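You operate a simulated robot arm through the tools that you are given. There is no shell and no other tool. Be economical: measure what you need, move in short steps, check, and stop when the job is done.

The job below is to be done with a simulated robot arm. You get a single attempt, and the scene is never put back.

JOB
The panel is in test mode: try the pull station and reset it with its key.
Fine: key back in its holder; then open the panel, acknowledge, reset, end test mode and shut it. Set down upright: station key.

The check looks at the end state, three seconds after you hand in, the way a careful person would. Anything else that was tipped, shoved, dropped, spilled or broken makes it a failure.

ROBOT AND FRAMES
A 7-joint arm with a two-finger parallel gripper on a trunk, on a base that drives. Base frame: it is fixed to the floor where the robot stands at the start and does not move with it; the origin is under the middle of the robot, x ahead of it, y to its left, z up. Lengths are in mm, angles in degrees, forces in N, time in s.
With the tool pointing down near the work surface it reaches from about 340 to 780 mm from the robot's upright axis, wherever it stands. Its first joint turns from -166.0 to 166.0 degrees. Places, roughly: acknowledge button [700, -300, 1300]; black lead [600, -500, 1100]; flow zone switch [600, -500, 1300]; horn dial [2000, 1600, 1800]; horn switch [2000, 1600, 1700]; mains switch [500, -500, 1100]; panel door [600, -400, 1200]; pull bar [900, 0, 1000]; pull zone switch [700, -300, 1300]; red lead [700, -400, 1100]; reset button [600, -400, 1300]; smoke zone switch [600, -400, 1300]; station key [1500, 1250, 1000]; station lock [900, -100, 900]; test button [600, -500, 1300]; valve zone switch [500, -500, 1300]. Payload 3.91 kg.
The TCP is the grasp point between the finger pads, 30 mm short of the fingertips. In the tool frame z runs along the fingers and y along their closing line. Largest opening 110 mm; finger width 20, thickness 10; the body of the gripper, 48 by 112 mm, starts 55 mm behind the TCP.
Orientation is that of the tool frame in the base frame, as [roll, pitch, yaw] about the fixed x, y, z axes, in that order (R = Rz(yaw) Ry(pitch) Rx(roll)). With the fingers straight down and closing along the base's y, the tool's x points along the base's -x, its y along +y and its z along -z.

CONTROLS
- The arm moves only by the tool move_arm. Its argument "targets" is a list of rows, each an object of numbers (a shift or turn left out is 0, a gripper value left out holds the last): "ax", "ay", "az": the turn, a rotation vector about the tool's x, y, z in units of 8 degrees (1.0 is 8 degrees); "x", "y", "z": the shift along the tool's x, y, z in units of 20 mm (1.0 is 20 mm); "jaw": the finger opening in mm, from 0 to 110. In form: [{"ax": .., "ay": .., "az": .., "x": .., "y": .., "z": .., "jaw": ..}, ...]. A call has 1 to 8 rows; each row shifts and turns the commanded pose from where the row before left it, along the tool's axes as they then stand. A call with a number of a shift or a turn outside -1 to 1 is refused whole. Rows are played at 5 a second. More than 50 mm and 8.6 degrees between two rows, or a gripper value outside its range, and nothing of the call is played. Where a pose cannot be reached the arm comes as near as it can. A force on the tool above 90 N (or 10 N above the force at the start of the call, whichever is more), or a blocked arm, ends the call early, and 0.2 s more pass. The fingers move at their own pace (about 153 mm/s each) and stop on an object; they squeeze with about 31 N. The grip force told is the motor's: it shows also when the fingers shut on nothing. Time passes only in rows, and 0.2 s behind the last, so rows that do not move let the fingers close. The reply holds the time, the measured pose of the TCP, the force on the tool along the base axes, the opening and the grip force, in the units named above and with some noise, with the torque about the TCP (base axes, N m) and any sound that the robot's microphone picked up, and new pictures: "show" is both (left out), scene, wrist or none.
- Cameras (640 x 400 px; columns grow to the right, rows downward): "scene" is now at [5.1, 120.9, 1632.8]; the picture's right is [-0.42, -0.91, 0.00], its down [-0.38, 0.18, -0.91] and it looks along [0.82, -0.38, -0.42] (base axes); focal length 275 px, centre (320, 200). "wrist" rides on the gripper at [77, 7, -115] in the tool frame; the picture's right is [-0.09, 1.00, 0.00], its down [-0.80, -0.07, -0.59] and it looks along [-0.59, -0.05, 0.80] (tool axes); focal length 270 px, centre (320, 200). There is no depth. A picture from a camera that has moved, and an enlarged one, comes with that camera's place and axes in the base frame and with its lens. The place of the scene camera against the robot may be out by one fixed shift of up to 18 mm in any direction.
- raise_lower(by): slides the trunk up (or, below 0, down) by that many mm; the arm and the scene camera ride with it, the base frame stays. It gives what a move gives, with no picture.
- base_move(legs): drives the robot by 1 to 6 legs, each [ahead, turn to the left] in mm and degrees, along the robot's own axes; the way and the turn of a leg run together, so that a leg with both is an arc; at most 1500 mm and 180 degrees a leg. The arm and the cameras ride along, it lands a little off, and it stops where it bumps. It gives what a move gives, and a new picture of the scene camera.
- turn_head(pan, tilt): turns the head with the scene camera to pan (to the left, within 155 degrees either way) and tilt (down, from -29 to 69), counted from straight ahead of the robot. It gives what a move gives, and a new picture of the scene camera.
- inspect(camera, box): a new picture of the part [left, top, right, bottom] of that camera's present view, enlarged. No time passes.
- sign_off(): hands the job in; it is judged then, once.

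Work in short steps. Places have to be worked out from the pictures, the camera data and where the tool is seen: move nearer, look again, correct. Check each grasp and each placing, and mend what went wrong. You have 120 turns and 260 pictures in all, those below and enlarged ones among them. Open the gripper and draw the arm clear of the work before you hand the job in, unless the task says otherwise; then end with one line.

The tools are called after "Call:" as name(argument=value, ...) on one line, values as JSON. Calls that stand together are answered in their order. move_arm: Moves the arm, as the interface text tells. Its arguments: {"type":"object","properties":{"targets":{"type":"array","items":{"type":"object","properties":{"ax":{"type":"number"},"ay":{"type":"number"},"az":{"type":"number"},"x":{"type":"number"},"y":{"type":"number"},"z":{"type":"number"},"jaw":{"type":"number"}}}},"show":{"type":"string","enum":["both","scene","wrist","none"]}},"required":["targets"]} The other tools are called the same way: raise_lower (by) slides the trunk up or down; base_move (legs) drives the base; turn_head (pan, tilt) turns the head that bears the scene camera; inspect (camera, box) takes an enlarged picture of a part of a camera's view; sign_off () hands the job in.

At the start:

```text
t: 0.0
tool_pos: [273.6, -196.0, 1476.6]
ee_rot: [-179.9, 0.0, -179.9]
force: [1.0, -0.1, -0.2]
wrist_torque: [0.0, 0.01, -0.02]
gripper_width: 110.0
finger_force: 0.1
trunk travel left (down, up): [-575.0, 35.0]
robot x, y, heading: [0.3, 3.4, 0.3]
head pan, tilt: [-24.9, 24.8]
```

scene: 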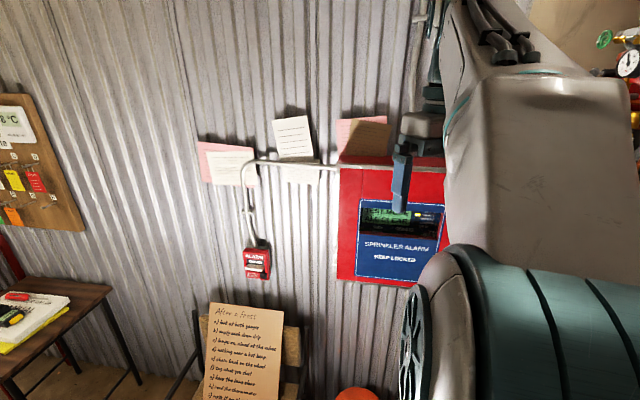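
wrist: 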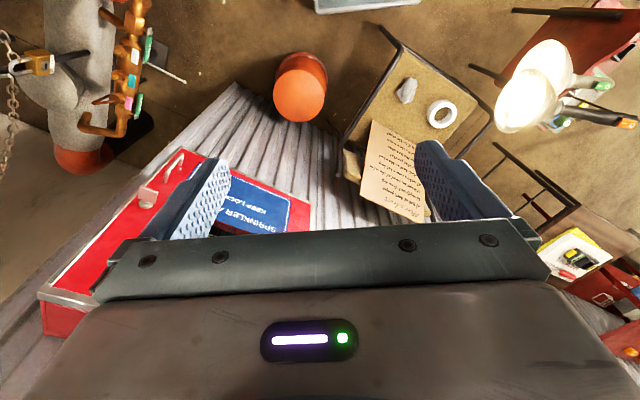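

The pictures show the pull station, the panel and notes on the wall. I'll read the notes and the key board enlarged first.

Call:
inspect(camera="scene", box=[180, 100, 460, 300])

Call:
inspect(camera="scene", box=[190, 290, 310, 400])

Call:
turn_head(pan=35, tilt=20)

```text
2.00 times, centred on (320, 200) of scene
camera zoom: at [5.1, 120.9, 1632.8], right [-0.42, -0.91, 0.0], down [-0.38, 0.18, -0.91], along [0.82, -0.38, -0.42], focal length 550 px, centre (320, 200)
```

zoom: 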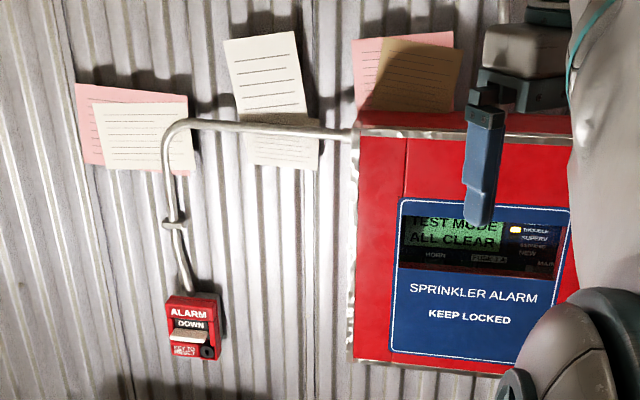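

```text
3.64 times, centred on (250, 345) of scene
camera zoom: at [5.1, 120.9, 1632.8], right [-0.42, -0.91, 0.0], down [-0.38, 0.18, -0.91], along [0.82, -0.38, -0.42], focal length 1001 px, centre (574, -327)
```

zoom: 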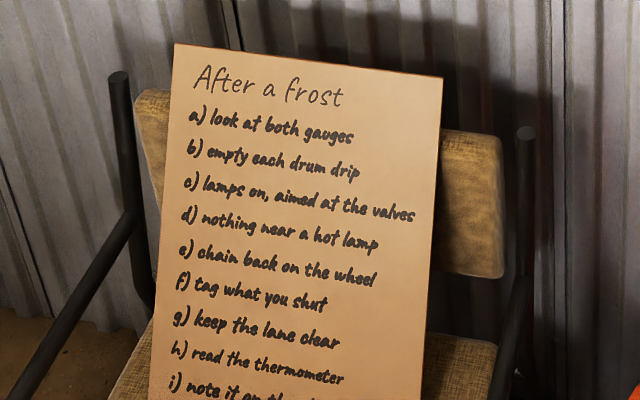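

```text
t: 1.3
tool_pos: [274.7, -194.6, 1477.2]
ee_rot: [-179.9, 0.1, -179.9]
force: [-0.6, -0.3, -0.8]
wrist_torque: [0.01, -0.02, -0.02]
gripper_width: 110.0
finger_force: 0.0
trunk travel left (down, up): [-575.0, 35.0]
robot x, y, heading: [-3.3, -0.8, 0.2]
head pan, tilt: [35.0, 20.0]
camera scene: at [-2.2, 213.0, 1640.5], right [0.57, -0.82, 0.0], down [-0.28, -0.2, -0.94], along [0.77, 0.54, -0.34], focal length 275 px, centre (320, 200)
```

scene: 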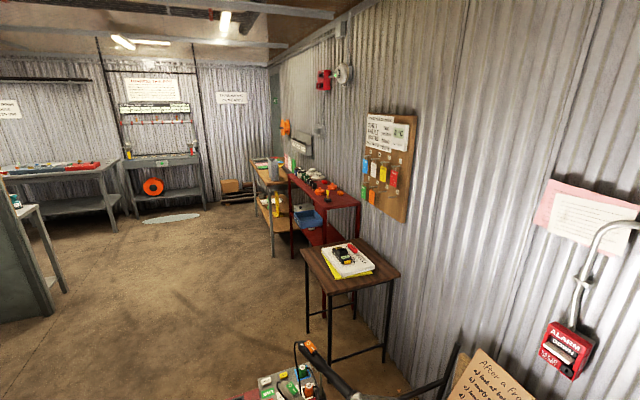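

I see a red table beyond the stool with many small things, likely the key there. I zoom there and on the board.

Call:
inspect(camera="scene", box=[260, 150, 380, 225])

Call:
inspect(camera="scene", box=[350, 105, 430, 225])

Call:
inspect(camera="scene", box=[300, 230, 400, 290])

Call:
inspect(camera="scene", box=[540, 310, 610, 385])

```text
5.33 times, centred on (320, 188) of scene
camera zoom: at [-2.2, 213.0, 1640.5], right [0.57, -0.82, 0.0], down [-0.28, -0.2, -0.94], along [0.77, 0.54, -0.34], focal length 1468 px, centre (320, 267)
```

zoom: 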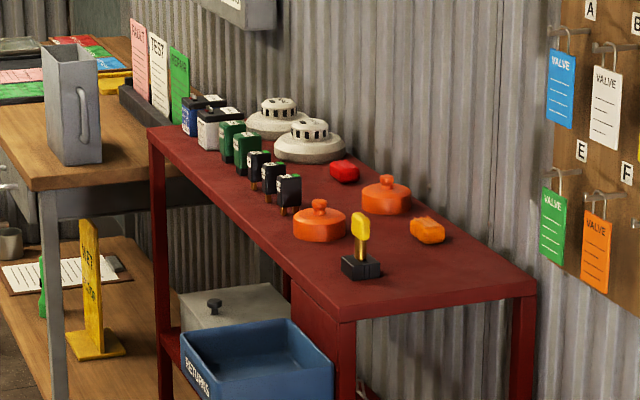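

```text
3.33 times, centred on (390, 165) of scene
camera zoom: at [-2.2, 213.0, 1640.5], right [0.57, -0.82, 0.0], down [-0.28, -0.2, -0.94], along [0.77, 0.54, -0.34], focal length 917 px, centre (87, 317)
```

zoom: 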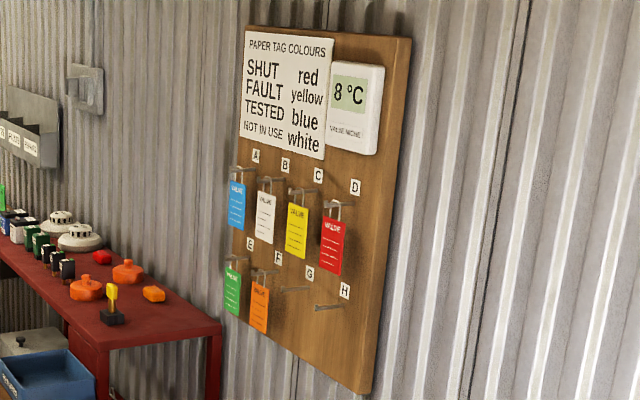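

```text
6.40 times, centred on (350, 260) of scene
camera zoom: at [-2.2, 213.0, 1640.5], right [0.57, -0.82, 0.0], down [-0.28, -0.2, -0.94], along [0.77, 0.54, -0.34], focal length 1761 px, centre (128, -184)
```

zoom: 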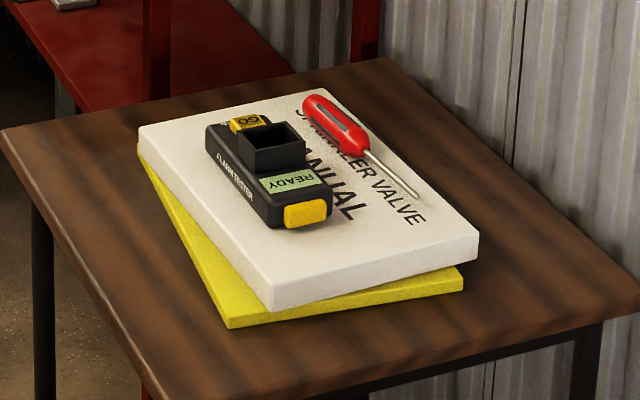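

```text
5.33 times, centred on (575, 348) of scene
camera zoom: at [-2.2, 213.0, 1640.5], right [0.57, -0.82, 0.0], down [-0.28, -0.2, -0.94], along [0.77, 0.54, -0.34], focal length 1468 px, centre (-1040, -587)
```

zoom: 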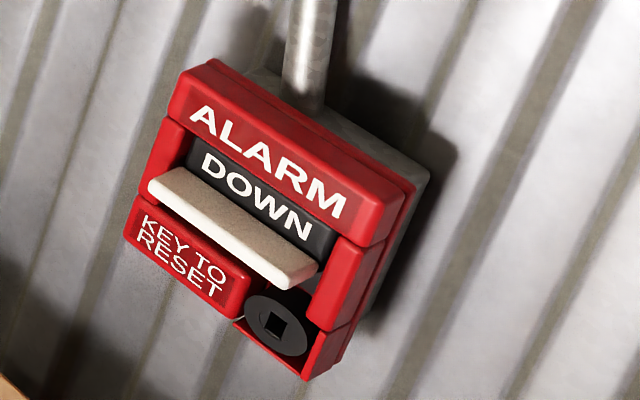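

The key (yellow head, brass shaft) stands in a black holder on the red table. Before driving I look at the floor around the robot for obstacles.

Call:
turn_head(pan=35, tilt=60)

Call:
turn_head(pan=-20, tilt=55)

Call:
turn_head(pan=95, tilt=45)

```text
t: 2.4
tool_pos: [274.9, -195.0, 1476.4]
ee_rot: [-179.9, 0.0, -179.9]
force: [0.2, -1.0, -0.2]
wrist_torque: [0.04, -0.01, 0.02]
gripper_width: 110.0
finger_force: 0.1
trunk travel left (down, up): [-575.0, 35.0]
robot x, y, heading: [1.0, 0.1, -0.1]
head pan, tilt: [35.0, 60.0]
camera scene: at [-23.9, 197.9, 1582.4], right [0.57, -0.82, 0.0], down [-0.71, -0.5, -0.5], along [0.41, 0.29, -0.87], focal length 275 px, centre (320, 200)
```

scene: 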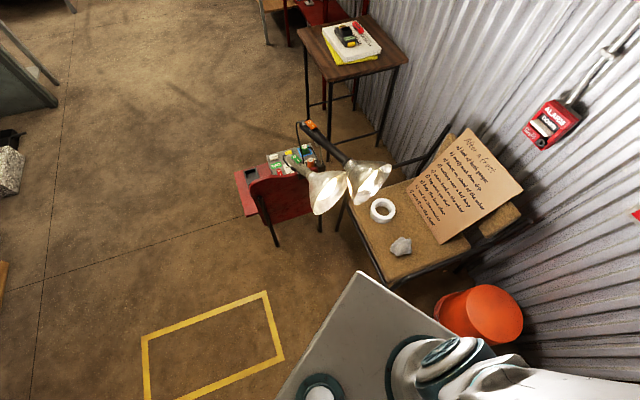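

```text
t: 3.6
tool_pos: [274.6, -195.0, 1477.0]
ee_rot: [-179.9, 0.0, -179.9]
force: [-0.3, -0.8, 1.2]
wrist_torque: [-0.01, -0.02, 0.01]
gripper_width: 110.1
finger_force: 0.0
trunk travel left (down, up): [-575.0, 35.0]
robot x, y, heading: [-0.2, 2.9, -0.2]
head pan, tilt: [-20.0, 55.0]
camera scene: at [-10.7, 135.1, 1588.4], right [-0.34, -0.94, 0.0], down [-0.77, 0.28, -0.57], along [0.54, -0.2, -0.82], focal length 275 px, centre (320, 200)
```

scene: 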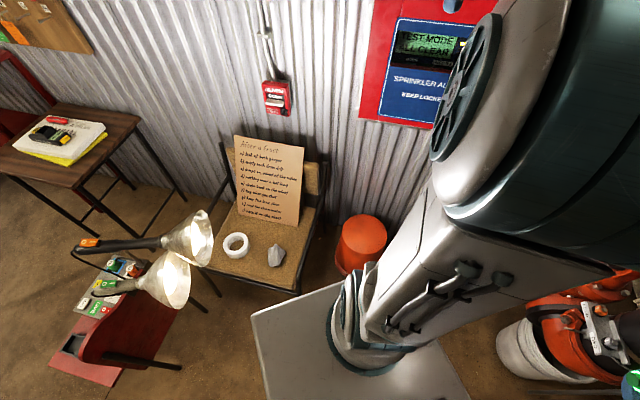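

```text
t: 5.5
tool_pos: [275.1, -196.0, 1476.9]
ee_rot: [-179.9, 0.0, -179.9]
force: [-0.3, 0.6, 1.1]
wrist_torque: [-0.03, 0.04, -0.03]
gripper_width: 110.0
finger_force: 0.1
trunk travel left (down, up): [-575.0, 35.0]
robot x, y, heading: [2.6, 4.4, -0.0]
head pan, tilt: [95.0, 45.0]
camera scene: at [-85.6, 240.7, 1601.9], right [1.0, 0.09, 0.0], down [0.06, -0.7, -0.71], along [-0.06, 0.7, -0.71], focal length 275 px, centre (320, 200)
```

scene: 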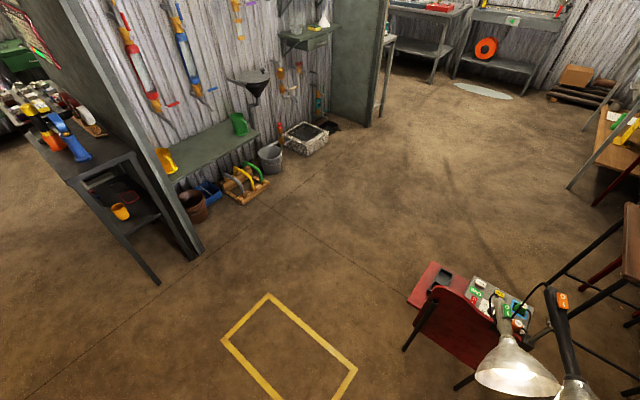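

Chair, lamps and base are close together, so I leave the base standing and work by arm. I move the TCP ahead-left first.

Call:
move_arm(targets=[{"x": -1, "y": 1}, {"x": -1, "y": 1}, {"x": -1, "y": 1}, {"x": -1, "y": 1}, {"x": -1, "y": 1}, {"x": -1, "y": 1}, {"x": -1, "y": 1}, {"x": -1, "y": 1}], show="none")

Call:
move_arm(targets=[{"x": -1, "y": 1, "ay": -1}, {"y": 1, "x": -0.99, "z": 0.14, "ay": -1}, {"y": 1, "x": -0.96, "z": 0.28, "ay": -1}, {"y": 1, "x": -0.91, "z": 0.4, "ay": -1}, {"ay": -1}, {"ay": -1}, {"ay": -1}, {"ay": -1}], show="none")

Call:
turn_head(pan=-10, tilt=35)

```text
t: 7.3
tool_pos: [434.8, -33.4, 1476.5]
ee_rot: [-179.9, 0.0, -179.9]
force: [1.0, 0.0, 0.1]
wrist_torque: [-0.02, 0.03, -0.02]
gripper_width: 110.1
finger_force: 0.0
trunk travel left (down, up): [-575.0, 35.0]
robot x, y, heading: [-1.0, -0.6, -0.4]
head pan, tilt: [95.0, 45.0]
```

```text
t: 9.2
tool_pos: [513.5, 45.3, 1476.8]
ee_rot: [-179.9, 64.1, -179.9]
force: [-0.3, -0.7, 0.5]
wrist_torque: [0.0, -0.02, -0.02]
gripper_width: 109.8
finger_force: 0.2
trunk travel left (down, up): [-575.0, 35.0]
robot x, y, heading: [-1.4, -1.4, 0.1]
head pan, tilt: [95.0, 45.0]
```

```text
t: 11.0
tool_pos: [514.5, 46.4, 1476.3]
ee_rot: [-179.9, 64.1, -179.8]
force: [-0.4, 1.0, -0.5]
wrist_torque: [0.02, -0.06, 0.02]
gripper_width: 110.0
finger_force: 0.0
trunk travel left (down, up): [-575.0, 35.0]
robot x, y, heading: [-1.6, 0.8, -0.1]
head pan, tilt: [-10.0, 35.0]
camera scene: at [8.2, 144.5, 1616.7], right [-0.17, -0.98, 0.0], down [-0.56, 0.1, -0.82], along [0.81, -0.14, -0.57], focal length 275 px, centre (320, 200)
```

scene: 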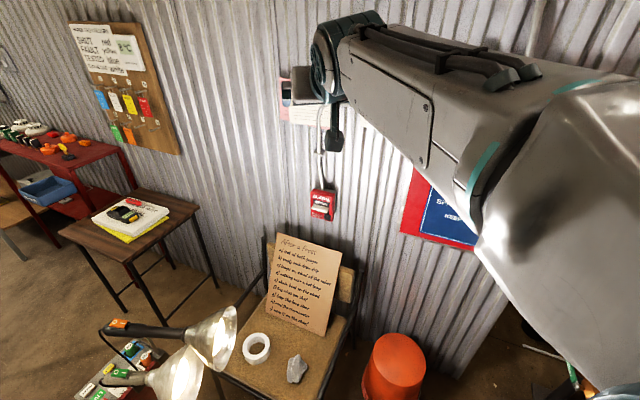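

Tool is 64 deg pitched; I finish to horizontal and yaw toward the wall, then lower the trunk to the station's height.

Call:
move_arm(targets=[{"ay": -1}, {"ay": -1}, {"ay": -1}, {"ay": -0.24}, {"ax": 1}, {"ax": 1}, {"ax": 1}, {"ax": 0.5}], show="none")

Call:
raise_lower(by=-380)

Call:
move_arm(targets=[{"jaw": 0}, {"jaw": 0}, {"jaw": 0}])

```text
t: 12.3
tool_pos: [516.2, 159.0, 1437.5]
ee_rot: [140.7, 82.0, 148.5]
force: [-0.4, -0.7, 0.5]
wrist_torque: [-0.02, 0.04, 0.04]
gripper_width: 109.7
finger_force: 0.0
trunk travel left (down, up): [-575.0, 35.0]
robot x, y, heading: [0.6, -0.9, 0.0]
head pan, tilt: [-10.0, 35.0]
stopped in row 6: the arm was blocked; the commanded pose is now the measured one
```

```text
t: 15.9
tool_pos: [518.7, 158.6, 1055.9]
ee_rot: [141.6, 81.9, 149.3]
force: [-0.2, -0.1, -0.2]
wrist_torque: [0.03, 0.02, 0.02]
gripper_width: 110.0
finger_force: 0.0
trunk travel left (down, up): [-195.0, 415.0]
robot x, y, heading: [-1.5, -0.7, 0.2]
head pan, tilt: [-10.0, 35.0]
```

```text
t: 16.8
tool_pos: [519.1, 158.1, 1055.9]
ee_rot: [141.6, 81.9, 149.3]
force: [-0.7, 0.4, -0.6]
wrist_torque: [0.02, 0.02, 0.0]
gripper_width: 0.1
finger_force: 30.9
trunk travel left (down, up): [-195.0, 415.0]
robot x, y, heading: [-1.7, -3.1, -0.1]
head pan, tilt: [-10.0, 35.0]
camera scene: at [8.1, 144.6, 1236.7], right [-0.17, -0.99, 0.0], down [-0.56, 0.1, -0.82], along [0.81, -0.14, -0.57], focal length 275 px, centre (320, 200)
camera wrist: at [396.9, 154.9, 993.1], right [-0.12, 0.98, 0.17], down [-0.48, -0.21, 0.85], along [0.87, 0.02, 0.49], focal length 270 px, centre (320, 200)
```

scene: 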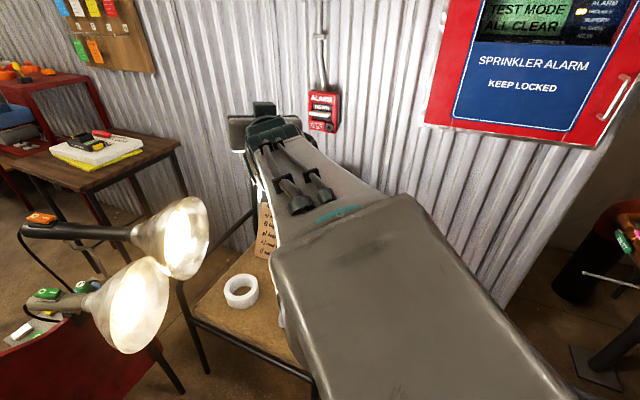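
wrist: 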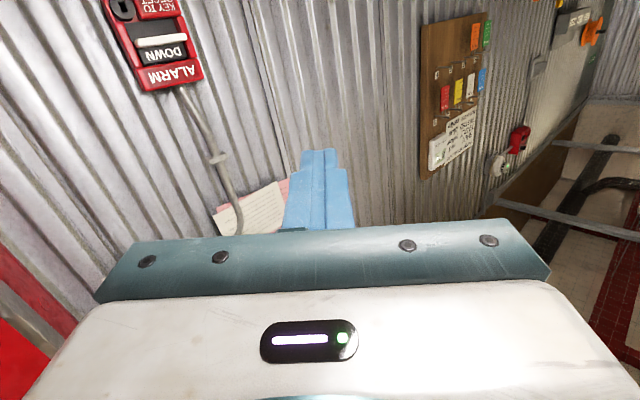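

The yaw turn was blocked and the tool now points about +8 deg, so the arm was cramped. I push outward while yawing gently to see if that frees it.

Call:
move_arm(targets=[{"z": 1, "y": -0.5}, {"z": 1, "y": -0.5}, {"z": 1, "y": -0.5}, {"z": 1, "y": -0.5, "ax": 0.5}, {"ax": 0.5}, {"ax": 0.5}], show="wrist")

```text
t: 18.1
tool_pos: [601.0, 130.2, 1047.3]
ee_rot: [153.8, 82.2, 149.4]
force: [0.2, -0.8, 0.5]
wrist_torque: [-0.01, 0.01, -0.01]
gripper_width: 0.0
finger_force: 30.7
trunk travel left (down, up): [-195.0, 415.0]
robot x, y, heading: [3.2, 0.3, 0.2]
head pan, tilt: [-10.0, 35.0]
camera wrist: at [480.7, 150.6, 984.3], right [0.09, 0.98, 0.15], down [-0.5, -0.08, 0.86], along [0.86, -0.15, 0.49], focal length 270 px, centre (320, 200)
```

wrist: 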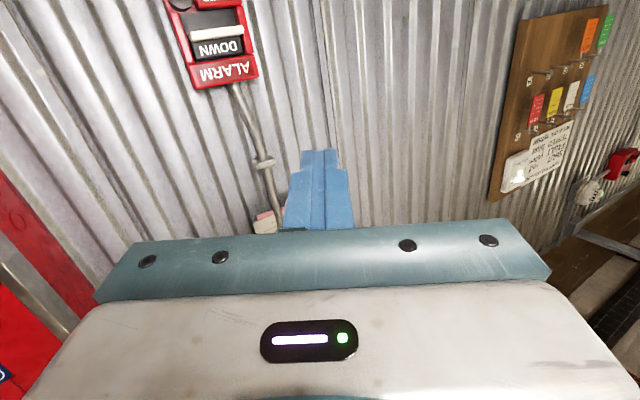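

The arm is free again; triangulating the two wrist views puts the bar near (849, -6, 951). I complete the yaw to about -28 and level the tool.

Call:
move_arm(targets=[{"ax": 0.5, "ay": -0.4, "az": -0.23, "z": 0.5}, {"ax": 0.5, "ay": -0.43, "az": -0.23, "z": 0.5}, {"ax": 0.5, "z": 0.5}, {"ax": 0.5, "z": 0.5}, {"ax": 0.5, "z": 0.5}, {"ax": 0.5, "z": 0.5}], show="both")

```text
t: 19.6
tool_pos: [660.0, 114.4, 1043.8]
ee_rot: [-106.4, 89.1, -134.8]
force: [-0.2, -1.3, 0.8]
wrist_torque: [0.01, 0.04, 0.01]
gripper_width: 0.3
finger_force: 31.0
trunk travel left (down, up): [-195.0, 415.0]
robot x, y, heading: [1.1, -3.1, -0.0]
head pan, tilt: [-10.0, 35.0]
camera scene: at [7.9, 144.5, 1236.7], right [-0.17, -0.98, 0.0], down [-0.56, 0.1, -0.82], along [0.81, -0.14, -0.57], focal length 275 px, centre (320, 200)
camera wrist: at [562.3, 175.5, 967.4], right [0.47, 0.88, 0.07], down [-0.55, 0.23, 0.8], along [0.69, -0.42, 0.59], focal length 270 px, centre (320, 200)
```

scene: 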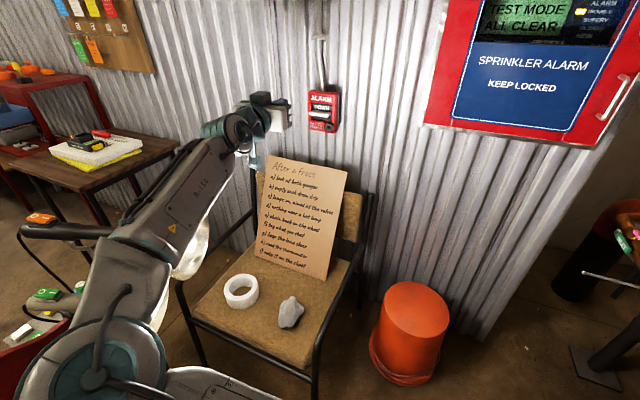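
wrist: 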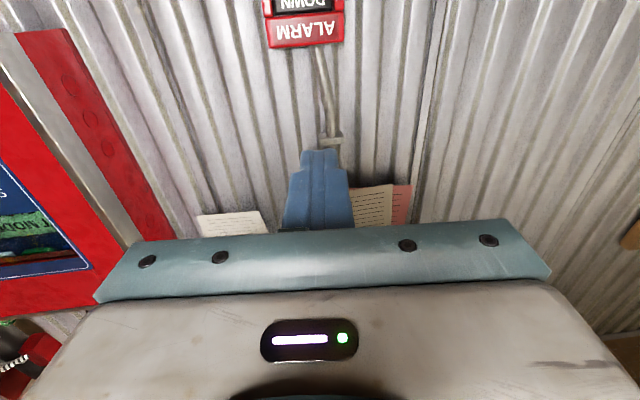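

Panel and station edges give a wall normal of about -39 deg. I yaw 10 deg more, shift left and down, staying ~150 mm off the bar.

Call:
move_arm(targets=[{"ax": 0.65}, {"ax": 0.65}, {"x": 0.7, "y": 0.6}, {"x": 0.7, "y": 0.6}, {"x": 0.6}, {"z": 0}], show="both")

```text
t: 20.9
tool_pos: [673.8, 133.4, 1002.6]
ee_rot: [-96.7, 89.2, -135.5]
force: [-0.7, -0.1, -0.4]
wrist_torque: [-0.01, -0.03, 0.01]
gripper_width: 0.3
finger_force: 31.1
trunk travel left (down, up): [-195.0, 415.0]
robot x, y, heading: [-2.5, 0.3, -0.1]
head pan, tilt: [-10.0, 35.0]
camera scene: at [8.2, 144.6, 1236.7], right [-0.17, -0.98, 0.0], down [-0.56, 0.1, -0.82], along [0.81, -0.14, -0.57], focal length 275 px, centre (320, 200)
camera wrist: at [588.8, 210.0, 926.1], right [0.62, 0.78, 0.07], down [-0.5, 0.33, 0.8], along [0.6, -0.54, 0.59], focal length 270 px, centre (320, 200)
```

scene: 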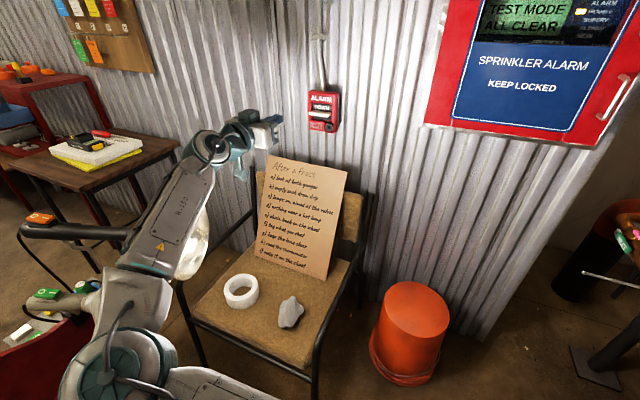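
wrist: 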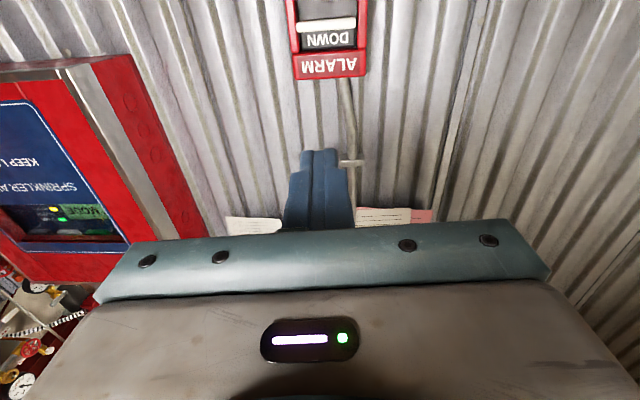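

The elbow looks close to the lamp heads; I check that with an enlarged view.

Call:
inspect(camera="scene", box=[0, 130, 300, 400])

Call:
turn_head(pan=25, tilt=50)

```text
1.48 times, centred on (150, 265) of scene
camera zoom: at [8.2, 144.6, 1236.7], right [-0.17, -0.98, 0.0], down [-0.56, 0.1, -0.82], along [0.81, -0.14, -0.57], focal length 408 px, centre (572, 104)
```

zoom: 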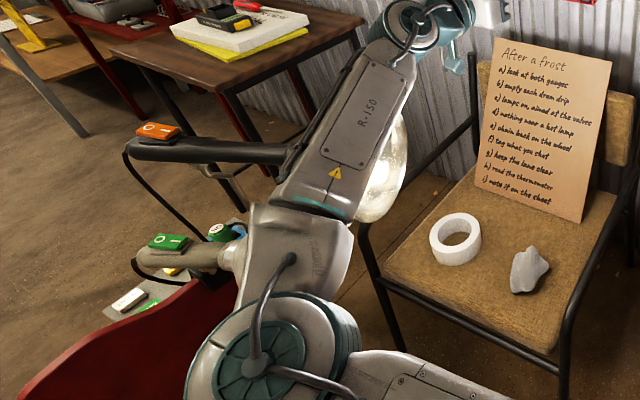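

```text
t: 22.0
tool_pos: [673.0, 134.4, 1002.6]
ee_rot: [-96.7, 89.1, -135.4]
force: [0.3, 0.1, -0.1]
wrist_torque: [0.0, 0.02, 0.02]
gripper_width: 0.0
finger_force: 31.0
trunk travel left (down, up): [-195.0, 415.0]
robot x, y, heading: [-0.6, -3.7, 0.0]
head pan, tilt: [25.0, 50.0]
camera scene: at [-8.8, 192.4, 1214.9], right [0.42, -0.91, 0.0], down [-0.69, -0.32, -0.64], along [0.58, 0.27, -0.77], focal length 275 px, centre (320, 200)
```

scene: 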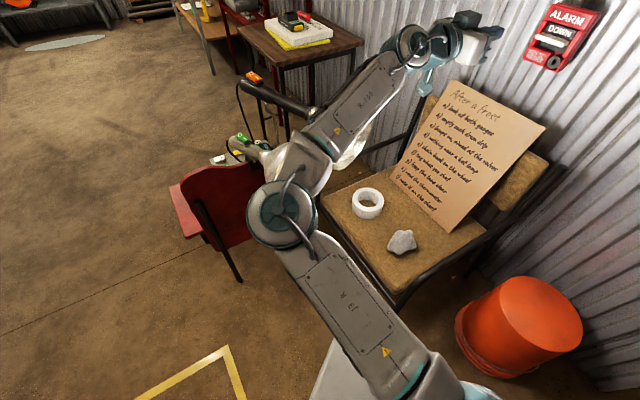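

The forearm passes just over the lamps (lamps unmoved so far). I raise the trunk for clearance and lower the hand relative to it.

Call:
raise_lower(by=160)

Call:
move_arm(targets=[{"x": 1}, {"x": 1}, {"x": 1}, {"x": 1}, {"x": 1}, {"x": 1}, {"x": 1}, {"x": 1}], show="both")

```text
t: 23.8
tool_pos: [673.6, 134.5, 1163.4]
ee_rot: [-96.8, 89.1, -135.4]
force: [-0.4, -1.1, -0.9]
wrist_torque: [0.02, -0.04, 0.01]
gripper_width: 0.0
finger_force: 31.2
trunk travel left (down, up): [-355.0, 255.0]
robot x, y, heading: [-1.4, 0.9, 0.1]
head pan, tilt: [25.0, 50.0]
```

```text
t: 25.6
tool_pos: [670.8, 132.3, 1004.1]
ee_rot: [-96.5, 89.0, -135.1]
force: [0.0, 0.3, 0.5]
wrist_torque: [0.02, 0.0, -0.03]
gripper_width: 0.1
finger_force: 30.8
trunk travel left (down, up): [-355.0, 255.0]
robot x, y, heading: [2.9, -0.5, 0.1]
head pan, tilt: [25.0, 50.0]
camera scene: at [-8.9, 192.4, 1374.9], right [0.42, -0.91, 0.0], down [-0.69, -0.32, -0.64], along [0.58, 0.27, -0.77], focal length 275 px, centre (320, 200)
camera wrist: at [587.0, 208.0, 926.3], right [0.62, 0.78, 0.07], down [-0.5, 0.33, 0.8], along [0.6, -0.54, 0.59], focal length 270 px, centre (320, 200)
```

scene: 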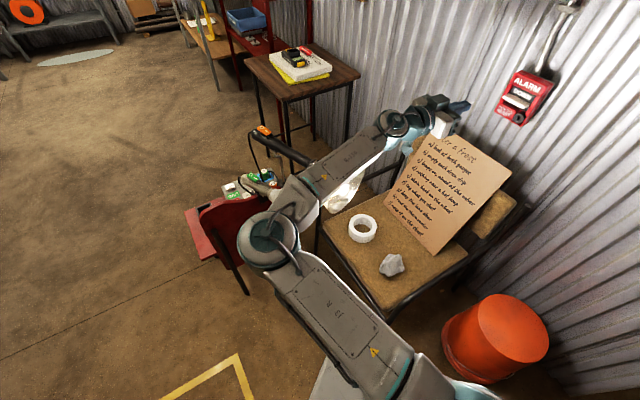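
wrist: 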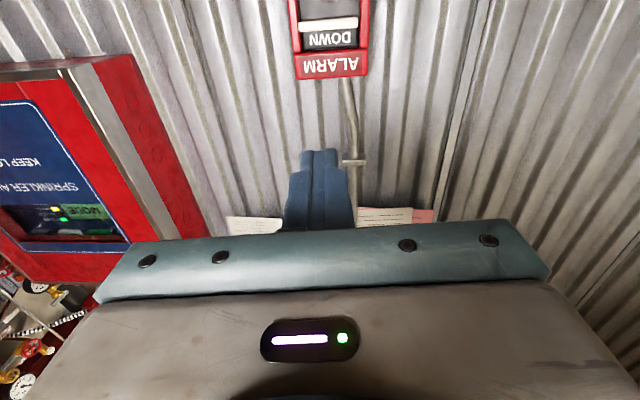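

Better triangulation: bar at about (878, -17, 950), i.e. 254 mm ahead, 14 left, 54 below the TCP. I advance 150 mm and look again.

Call:
move_arm(targets=[{"z": 1, "y": 0.35}, {"z": 1, "y": 0.35}, {"z": 1}, {"z": 1}, {"z": 1}, {"z": 1}, {"z": 1}, {"z": 0.5}], show="wrist")

Call:
turn_head(pan=-5, tilt=30)

Call:
inspect(camera="scene", box=[220, 70, 420, 200])

```text
t: 27.4
tool_pos: [796.4, 50.0, 1002.1]
ee_rot: [-97.7, 89.1, -136.4]
force: [-0.3, -0.6, 0.7]
wrist_torque: [0.02, 0.01, -0.03]
gripper_width: 0.3
finger_force: 30.9
trunk travel left (down, up): [-355.0, 255.0]
robot x, y, heading: [4.0, 1.6, -0.2]
head pan, tilt: [25.0, 50.0]
camera wrist: at [713.0, 125.2, 925.7], right [0.62, 0.78, 0.07], down [-0.5, 0.33, 0.8], along [0.6, -0.54, 0.59], focal length 270 px, centre (320, 200)
```

wrist: 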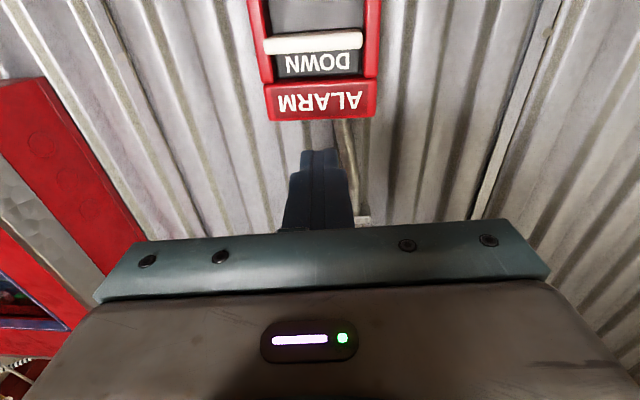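

```text
t: 28.3
tool_pos: [796.7, 49.5, 1002.8]
ee_rot: [-96.7, 89.1, -135.5]
force: [0.5, -0.5, 0.0]
wrist_torque: [-0.03, 0.02, -0.04]
gripper_width: 0.0
finger_force: 30.8
trunk travel left (down, up): [-355.0, 255.0]
robot x, y, heading: [3.6, 2.7, -0.1]
head pan, tilt: [-5.0, 30.0]
camera scene: at [11.5, 152.1, 1404.4], right [-0.09, -1.0, 0.0], down [-0.5, 0.04, -0.87], along [0.86, -0.07, -0.5], focal length 275 px, centre (320, 200)
```

scene: 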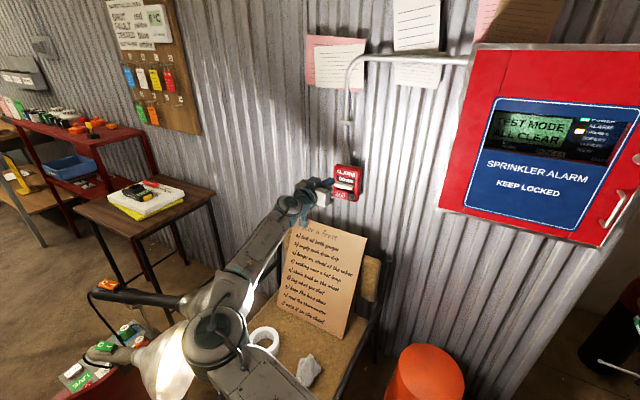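

```text
3.08 times, centred on (320, 135) of scene
camera zoom: at [11.5, 152.1, 1404.4], right [-0.09, -1.0, 0.0], down [-0.5, 0.04, -0.87], along [0.86, -0.07, -0.5], focal length 847 px, centre (320, 400)
```

zoom: 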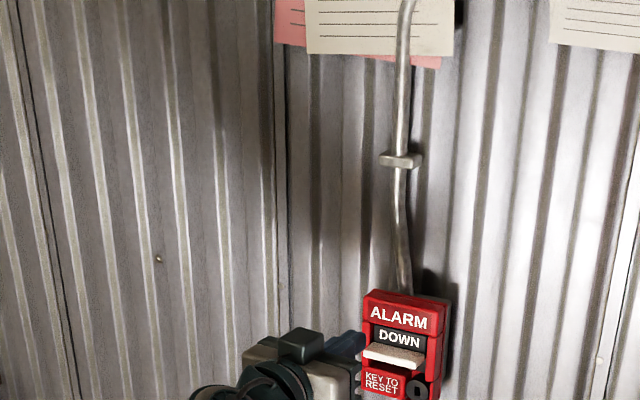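

The bar's front edge is ~89 mm ahead of the fingertips, centred, ~50 below. I advance 100 mm at z≈985, over the bar.

Call:
move_arm(targets=[{"x": 0.6, "z": 1}, {"z": 1}, {"z": 1}, {"z": 1}, {"z": 0.5}], show="wrist")

Call:
inspect(camera="scene", box=[290, 140, 380, 220])

```text
t: 29.5
tool_pos: [863.8, -5.1, 990.9]
ee_rot: [-98.5, 89.1, -137.3]
force: [-31.0, 8.4, -9.8]
wrist_torque: [0.1, 0.23, -0.14]
gripper_width: 0.1
finger_force: 31.5
trunk travel left (down, up): [-355.0, 255.0]
robot x, y, heading: [-2.1, 0.9, 0.4]
head pan, tilt: [-5.0, 30.0]
camera wrist: at [779.7, 70.9, 913.6], right [0.62, 0.78, 0.07], down [-0.5, 0.33, 0.8], along [0.6, -0.54, 0.59], focal length 270 px, centre (320, 200)
```

wrist: 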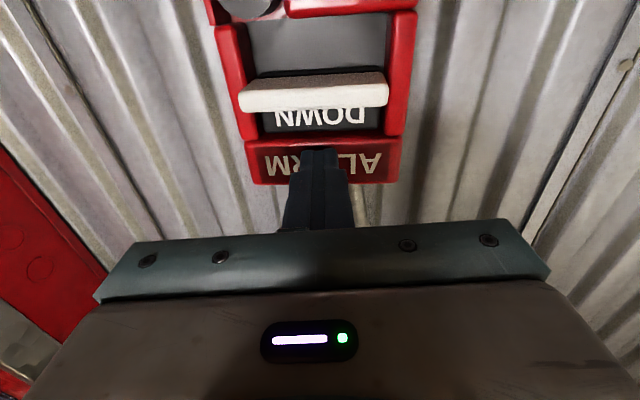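

```text
5.00 times, centred on (335, 180) of scene
camera zoom: at [7.6, 153.0, 1404.2], right [-0.08, -1.0, 0.0], down [-0.5, 0.04, -0.87], along [0.86, -0.07, -0.5], focal length 1376 px, centre (245, 300)
```

zoom: 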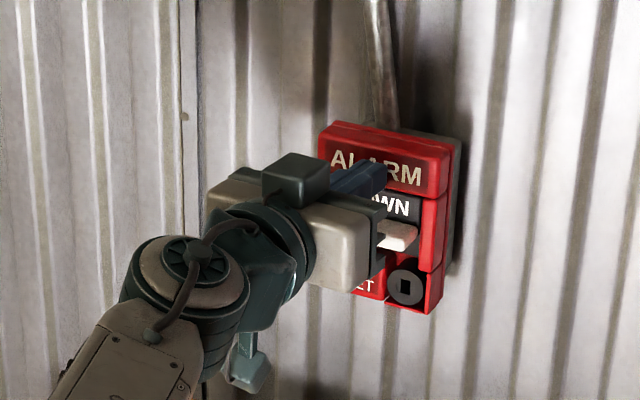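

The tips touched the ALARM face lightly (face at ~30 mm beyond TCP). I back off 6 mm and descend toward the bar.

Call:
move_arm(targets=[{"z": -0.35}, {"x": 0.4}, {"x": 0.4}, {"x": 0.4}], show="wrist")

```text
t: 30.5
tool_pos: [862.2, -3.4, 967.1]
ee_rot: [-96.4, 89.1, -135.0]
force: [0.5, 0.1, -0.5]
wrist_torque: [-0.03, -0.02, 0.01]
gripper_width: 0.2
finger_force: 30.5
trunk travel left (down, up): [-355.0, 255.0]
robot x, y, heading: [-1.6, 1.7, 0.1]
head pan, tilt: [-5.0, 30.0]
camera wrist: at [777.3, 72.9, 889.8], right [0.62, 0.78, 0.07], down [-0.5, 0.33, 0.8], along [0.6, -0.54, 0.59], focal length 270 px, centre (320, 200)
```

wrist: 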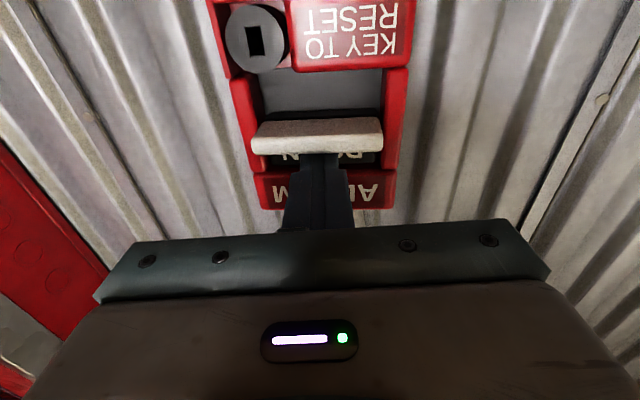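

Fingertips are right above the bar, overlapping it. Now I press down.

Call:
move_arm(targets=[{"x": 0.3}, {"x": 0.3}, {"x": 0.3}, {"x": 0.3}, {"x": 0.3}], show="wrist")

```text
t: 31.7
tool_pos: [859.7, -2.2, 940.4]
ee_rot: [-79.7, 89.1, -118.6]
force: [9.7, 0.0, 18.9]
wrist_torque: [-0.11, -0.25, 0.06]
gripper_width: 0.0
finger_force: 31.0
trunk travel left (down, up): [-355.0, 255.0]
robot x, y, heading: [2.8, 0.4, -0.4]
head pan, tilt: [-5.0, 30.0]
camera wrist: at [776.1, 72.7, 863.2], right [0.62, 0.78, 0.07], down [-0.5, 0.33, 0.8], along [0.6, -0.54, 0.59], focal length 270 px, centre (320, 200)
```

wrist: 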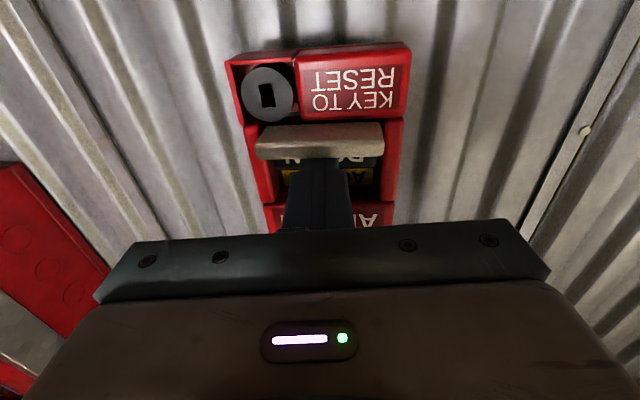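

The bar is moving with ~19 N, a yellow flag shows above. I press on to the stop.

Call:
move_arm(targets=[{"x": 0.3}, {"x": 0.3}, {"x": 0.3}, {"x": 0.3}], show="wrist")

```text
t: 32.8
tool_pos: [859.7, -2.9, 939.5]
ee_rot: [-10.8, 88.0, -49.6]
force: [-0.9, 1.3, 25.6]
wrist_torque: [-0.15, -0.28, -0.36]
gripper_width: 0.0
finger_force: 31.2
trunk travel left (down, up): [-355.0, 255.0]
robot x, y, heading: [1.5, -2.4, 0.0]
head pan, tilt: [-5.0, 30.0]
stopped in row 4: the force on the tool passed its limit at 91 N (the readings are from after the stop); the commanded pose is now the measured one
camera wrist: at [777.2, 71.9, 859.0], right [0.62, 0.78, 0.08], down [-0.53, 0.34, 0.78], along [0.58, -0.53, 0.62], focal length 270 px, centre (320, 200)
```

wrist: 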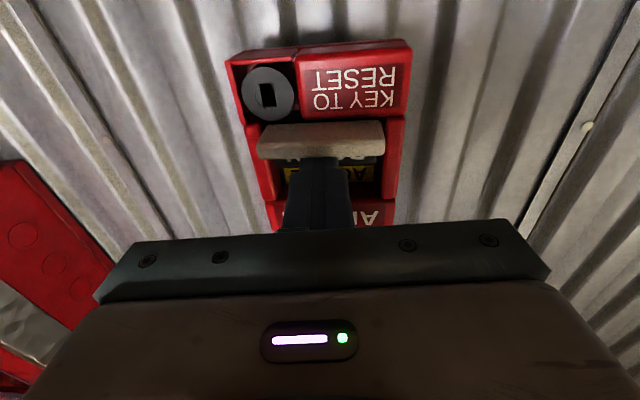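

It reached its end stop (91 N). I lift off and retreat to check whether it latched.

Call:
move_arm(targets=[{"x": -0.5}, {"z": -1}, {"z": -1}, {"z": -1}, {"z": -1}], show="wrist")

Call:
inspect(camera="scene", box=[280, 70, 640, 230])

Call:
inspect(camera="wrist", box=[220, 0, 420, 125])

```text
t: 34.0
tool_pos: [799.0, 47.8, 941.4]
ee_rot: [-22.0, 88.6, -60.8]
force: [0.1, -0.2, -0.2]
wrist_torque: [0.02, -0.02, 0.02]
gripper_width: 0.0
finger_force: 30.7
trunk travel left (down, up): [-355.0, 255.0]
robot x, y, heading: [-1.4, -5.4, 0.1]
head pan, tilt: [-5.0, 30.0]
camera wrist: at [716.3, 122.2, 861.0], right [0.62, 0.78, 0.08], down [-0.52, 0.33, 0.79], along [0.59, -0.53, 0.61], focal length 270 px, centre (320, 200)
```

wrist: 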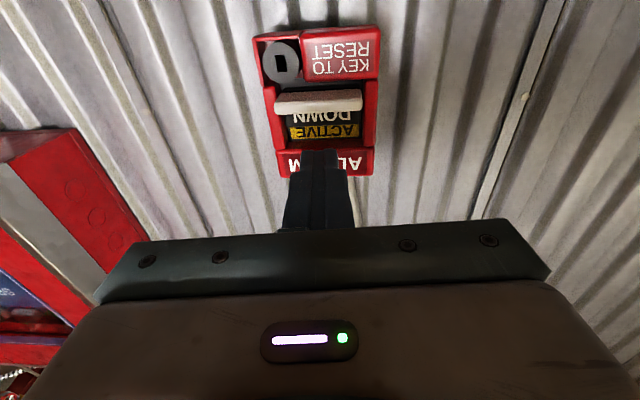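

```text
1.78 times, centred on (460, 150) of scene
camera zoom: at [11.9, 152.0, 1404.4], right [-0.09, -1.0, 0.0], down [-0.5, 0.04, -0.87], along [0.86, -0.07, -0.5], focal length 489 px, centre (71, 289)
```

zoom: 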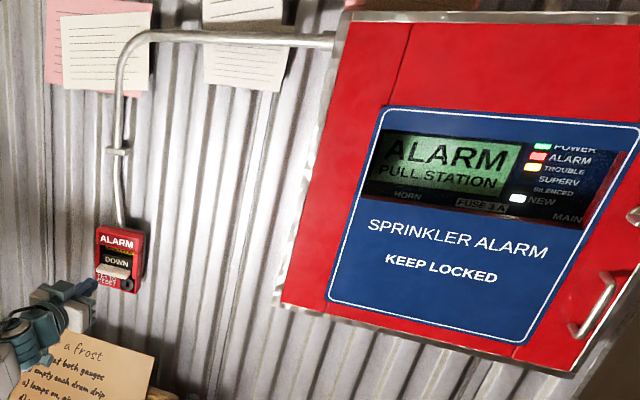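

```text
3.20 times, centred on (320, 62) of wrist
camera zoom: at [716.3, 122.2, 861.0], right [0.62, 0.78, 0.08], down [-0.52, 0.33, 0.79], along [0.59, -0.53, 0.61], focal length 865 px, centre (320, 640)
```

zoom: 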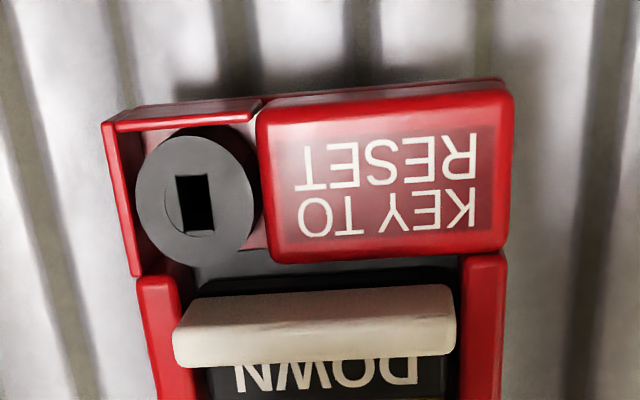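

The panel shows "ALARM PULL STATION" and the bar is latched with ACTIVE showing; the lock is near (872, -43, 900). Now for the key: I retreat, raise the trunk high over the lamps, and check behind me.

Call:
move_arm(targets=[{"z": -1}, {"z": -1}, {"z": -1}, {"z": -1}], show="none")

Call:
raise_lower(by=250)

Call:
turn_head(pan=150, tilt=40)

Call:
turn_head(pan=25, tilt=45)

```text
t: 35.0
tool_pos: [735.9, 97.6, 937.9]
ee_rot: [-22.6, 88.6, -61.4]
force: [0.4, 0.3, -0.8]
wrist_torque: [0.0, 0.02, 0.01]
gripper_width: 0.0
finger_force: 31.2
trunk travel left (down, up): [-355.0, 255.0]
robot x, y, heading: [0.1, -2.4, -0.1]
head pan, tilt: [-5.0, 30.0]
```

```text
t: 37.6
tool_pos: [736.7, 97.1, 1188.4]
ee_rot: [-22.7, 88.5, -61.3]
force: [-0.6, 0.1, 0.5]
wrist_torque: [0.04, -0.01, 0.0]
gripper_width: 0.0
finger_force: 30.8
trunk travel left (down, up): [-605.0, 5.0]
robot x, y, heading: [-1.7, 0.3, 0.3]
head pan, tilt: [-5.0, 30.0]
```

```text
t: 40.0
tool_pos: [736.9, 97.3, 1188.0]
ee_rot: [-22.4, 88.5, -61.0]
force: [-0.6, 0.2, -0.8]
wrist_torque: [0.02, 0.0, 0.02]
gripper_width: 0.2
finger_force: 31.0
trunk travel left (down, up): [-605.0, 5.0]
robot x, y, heading: [-0.7, 1.3, 0.1]
head pan, tilt: [150.0, 40.0]
camera scene: at [-151.9, 202.4, 1639.1], right [0.5, 0.87, 0.0], down [0.56, -0.32, -0.77], along [-0.66, 0.38, -0.64], focal length 275 px, centre (320, 200)
```

scene: 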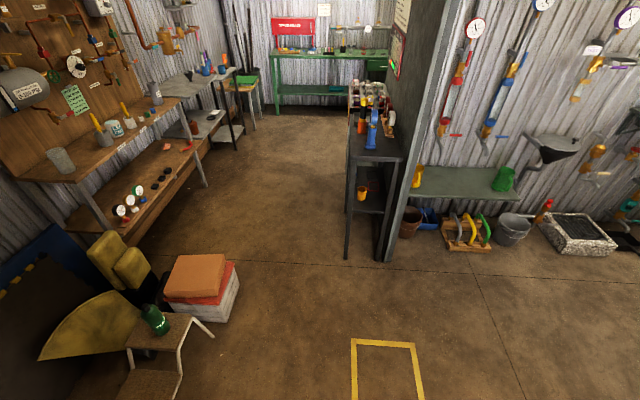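

```text
t: 42.0
tool_pos: [737.1, 96.1, 1188.4]
ee_rot: [-22.4, 88.6, -61.2]
force: [0.4, -0.9, -0.6]
wrist_torque: [0.02, -0.01, 0.0]
gripper_width: 0.0
finger_force: 30.9
trunk travel left (down, up): [-605.0, 5.0]
robot x, y, heading: [4.1, 2.5, 0.1]
head pan, tilt: [25.0, 45.0]
camera scene: at [-4.6, 194.4, 1631.8], right [0.42, -0.91, 0.0], down [-0.64, -0.3, -0.71], along [0.64, 0.3, -0.71], focal length 275 px, centre (320, 200)
```

scene: 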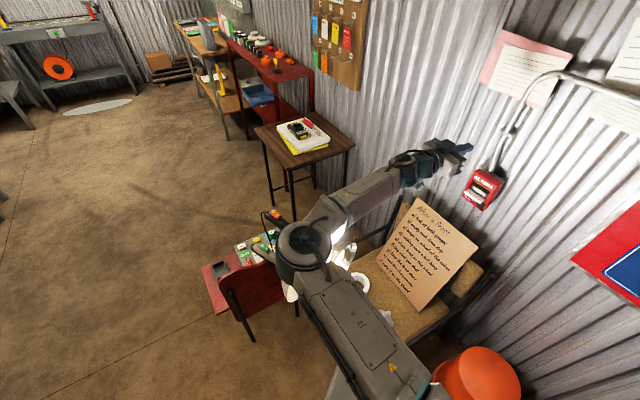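

Behind me is clear for ~400 mm. I reverse 230, then turn left 90 in place with everything held high.

Call:
base_move(legs=[[-230, 0]])

Call:
move_arm(targets=[{"z": -1, "y": -0.8}, {"z": -1, "y": -0.8}, {"z": -1, "y": -0.8}, {"z": -1, "y": -0.8}, {"z": -1, "y": -0.8}, {"z": -1, "y": -0.8}, {"ay": 1}, {"ay": 1}], show="none")

```text
t: 43.8
tool_pos: [506.6, 96.8, 1189.7]
ee_rot: [-21.3, 88.6, -59.9]
force: [-0.2, -0.9, 1.5]
wrist_torque: [-0.03, 0.01, -0.01]
gripper_width: 0.1
finger_force: 31.0
trunk travel left (down, up): [-605.0, 5.0]
robot x, y, heading: [-228.5, 0.5, -0.1]
head pan, tilt: [25.0, 45.0]
camera scene: at [-234.8, 193.9, 1631.9], right [0.42, -0.91, 0.0], down [-0.64, -0.3, -0.71], along [0.64, 0.3, -0.71], focal length 275 px, centre (320, 200)
```

scene: 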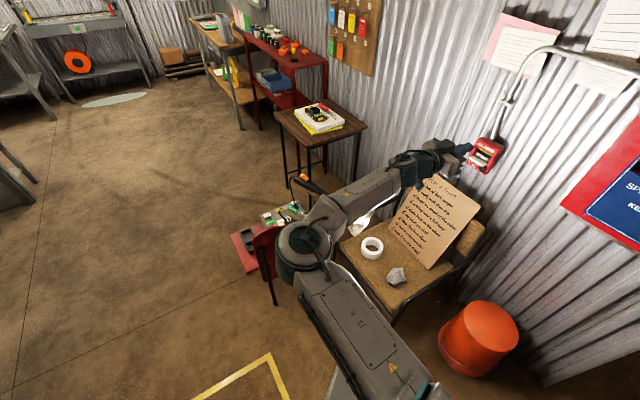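

```text
t: 45.5
tool_pos: [353.0, 95.1, 1186.5]
ee_rot: [-177.9, 75.3, 143.4]
force: [-0.6, -0.2, 0.1]
wrist_torque: [-0.01, 0.03, 0.04]
gripper_width: 0.0
finger_force: 30.8
trunk travel left (down, up): [-605.0, 5.0]
robot x, y, heading: [-228.4, -0.4, 0.1]
head pan, tilt: [25.0, 45.0]
```

Arm responds well; I continue pitching the tool down and open the jaws, then turn the base.

Call:
move_arm(targets=[{"ay": 1, "jaw": 60}, {"ay": 1}, {"ay": 1}, {"ay": 1}, {"ay": 1}, {"ay": 1}, {"ay": 1}, {"ay": 1}], show="none")

Call:
move_arm(targets=[{"ay": 1}, {"ay": 0.4}], show="none")

Call:
base_move(legs=[[0, 90]])

```text
t: 47.4
tool_pos: [353.5, 97.0, 1186.1]
ee_rot: [-179.5, 11.2, 141.5]
force: [0.4, 0.9, 0.6]
wrist_torque: [0.02, 0.02, 0.02]
gripper_width: 60.3
finger_force: 0.0
trunk travel left (down, up): [-605.0, 5.0]
robot x, y, heading: [-226.1, 3.3, 0.2]
head pan, tilt: [25.0, 45.0]
```

```text
t: 48.0
tool_pos: [354.1, 97.0, 1187.9]
ee_rot: [-179.4, 0.1, 141.4]
force: [-0.5, -0.3, 0.1]
wrist_torque: [-0.01, 0.03, 0.02]
gripper_width: 59.8
finger_force: 0.1
trunk travel left (down, up): [-605.0, 5.0]
robot x, y, heading: [-226.0, -1.2, 0.3]
head pan, tilt: [25.0, 45.0]
```

```text
t: 52.2
tool_pos: [-327.1, 582.5, 1186.1]
ee_rot: [-179.4, 0.2, -128.6]
force: [0.1, 0.5, -0.6]
wrist_torque: [-0.01, 0.01, 0.01]
gripper_width: 60.2
finger_force: 0.2
trunk travel left (down, up): [-605.0, 5.0]
robot x, y, heading: [-228.5, -1.3, 90.1]
head pan, tilt: [25.0, 45.0]
camera scene: at [-415.8, 5.8, 1631.8], right [0.9, 0.43, 0.0], down [0.3, -0.64, -0.71], along [-0.3, 0.64, -0.71], focal length 275 px, centre (320, 200)
```

scene: 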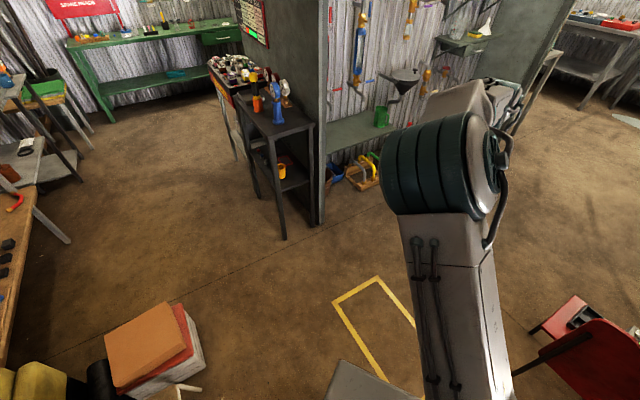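

Heading 90 and clear ahead. I drive 1300, then turn right to face the red table side and look.

Call:
base_move(legs=[[1300, 0], [0, -78]])

Call:
turn_head(pan=-20, tilt=35)

```text
t: 62.1
tool_pos: [304.6, 1524.6, 1186.8]
ee_rot: [-179.4, 0.2, 154.2]
force: [0.0, 0.4, -0.1]
wrist_torque: [0.04, 0.02, 0.01]
gripper_width: 60.1
finger_force: 0.0
trunk travel left (down, up): [-605.0, 5.0]
robot x, y, heading: [-242.7, 1300.6, 13.2]
head pan, tilt: [25.0, 45.0]
camera scene: at [-288.0, 1488.1, 1631.9], right [0.62, -0.79, 0.0], down [-0.56, -0.44, -0.71], along [0.56, 0.44, -0.71], focal length 275 px, centre (320, 200)
```

scene: 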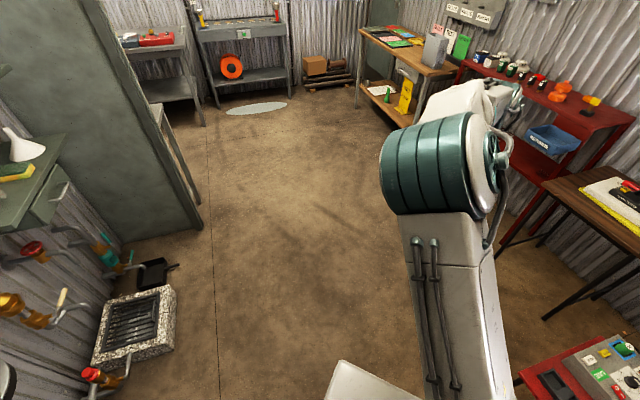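

```text
t: 63.2
tool_pos: [304.6, 1524.2, 1187.0]
ee_rot: [-179.5, 0.2, 154.2]
force: [-1.2, 0.7, 1.1]
wrist_torque: [-0.01, 0.01, 0.02]
gripper_width: 60.1
finger_force: 0.0
trunk travel left (down, up): [-605.0, 5.0]
robot x, y, heading: [-244.0, 1301.8, 12.8]
head pan, tilt: [-20.0, 35.0]
camera scene: at [-264.8, 1427.6, 1646.7], right [-0.12, -0.99, 0.0], down [-0.57, 0.07, -0.82], along [0.81, -0.1, -0.57], focal length 275 px, centre (320, 200)
```

scene: 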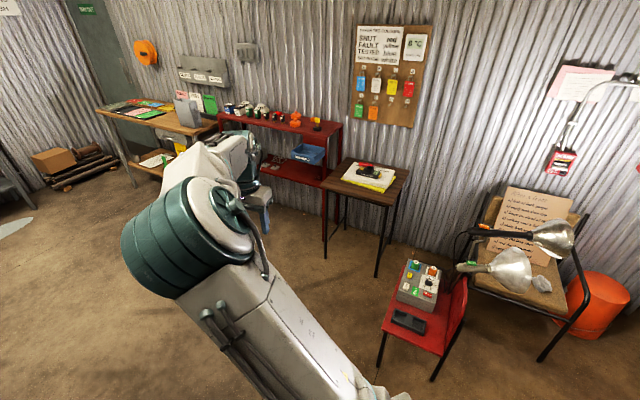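

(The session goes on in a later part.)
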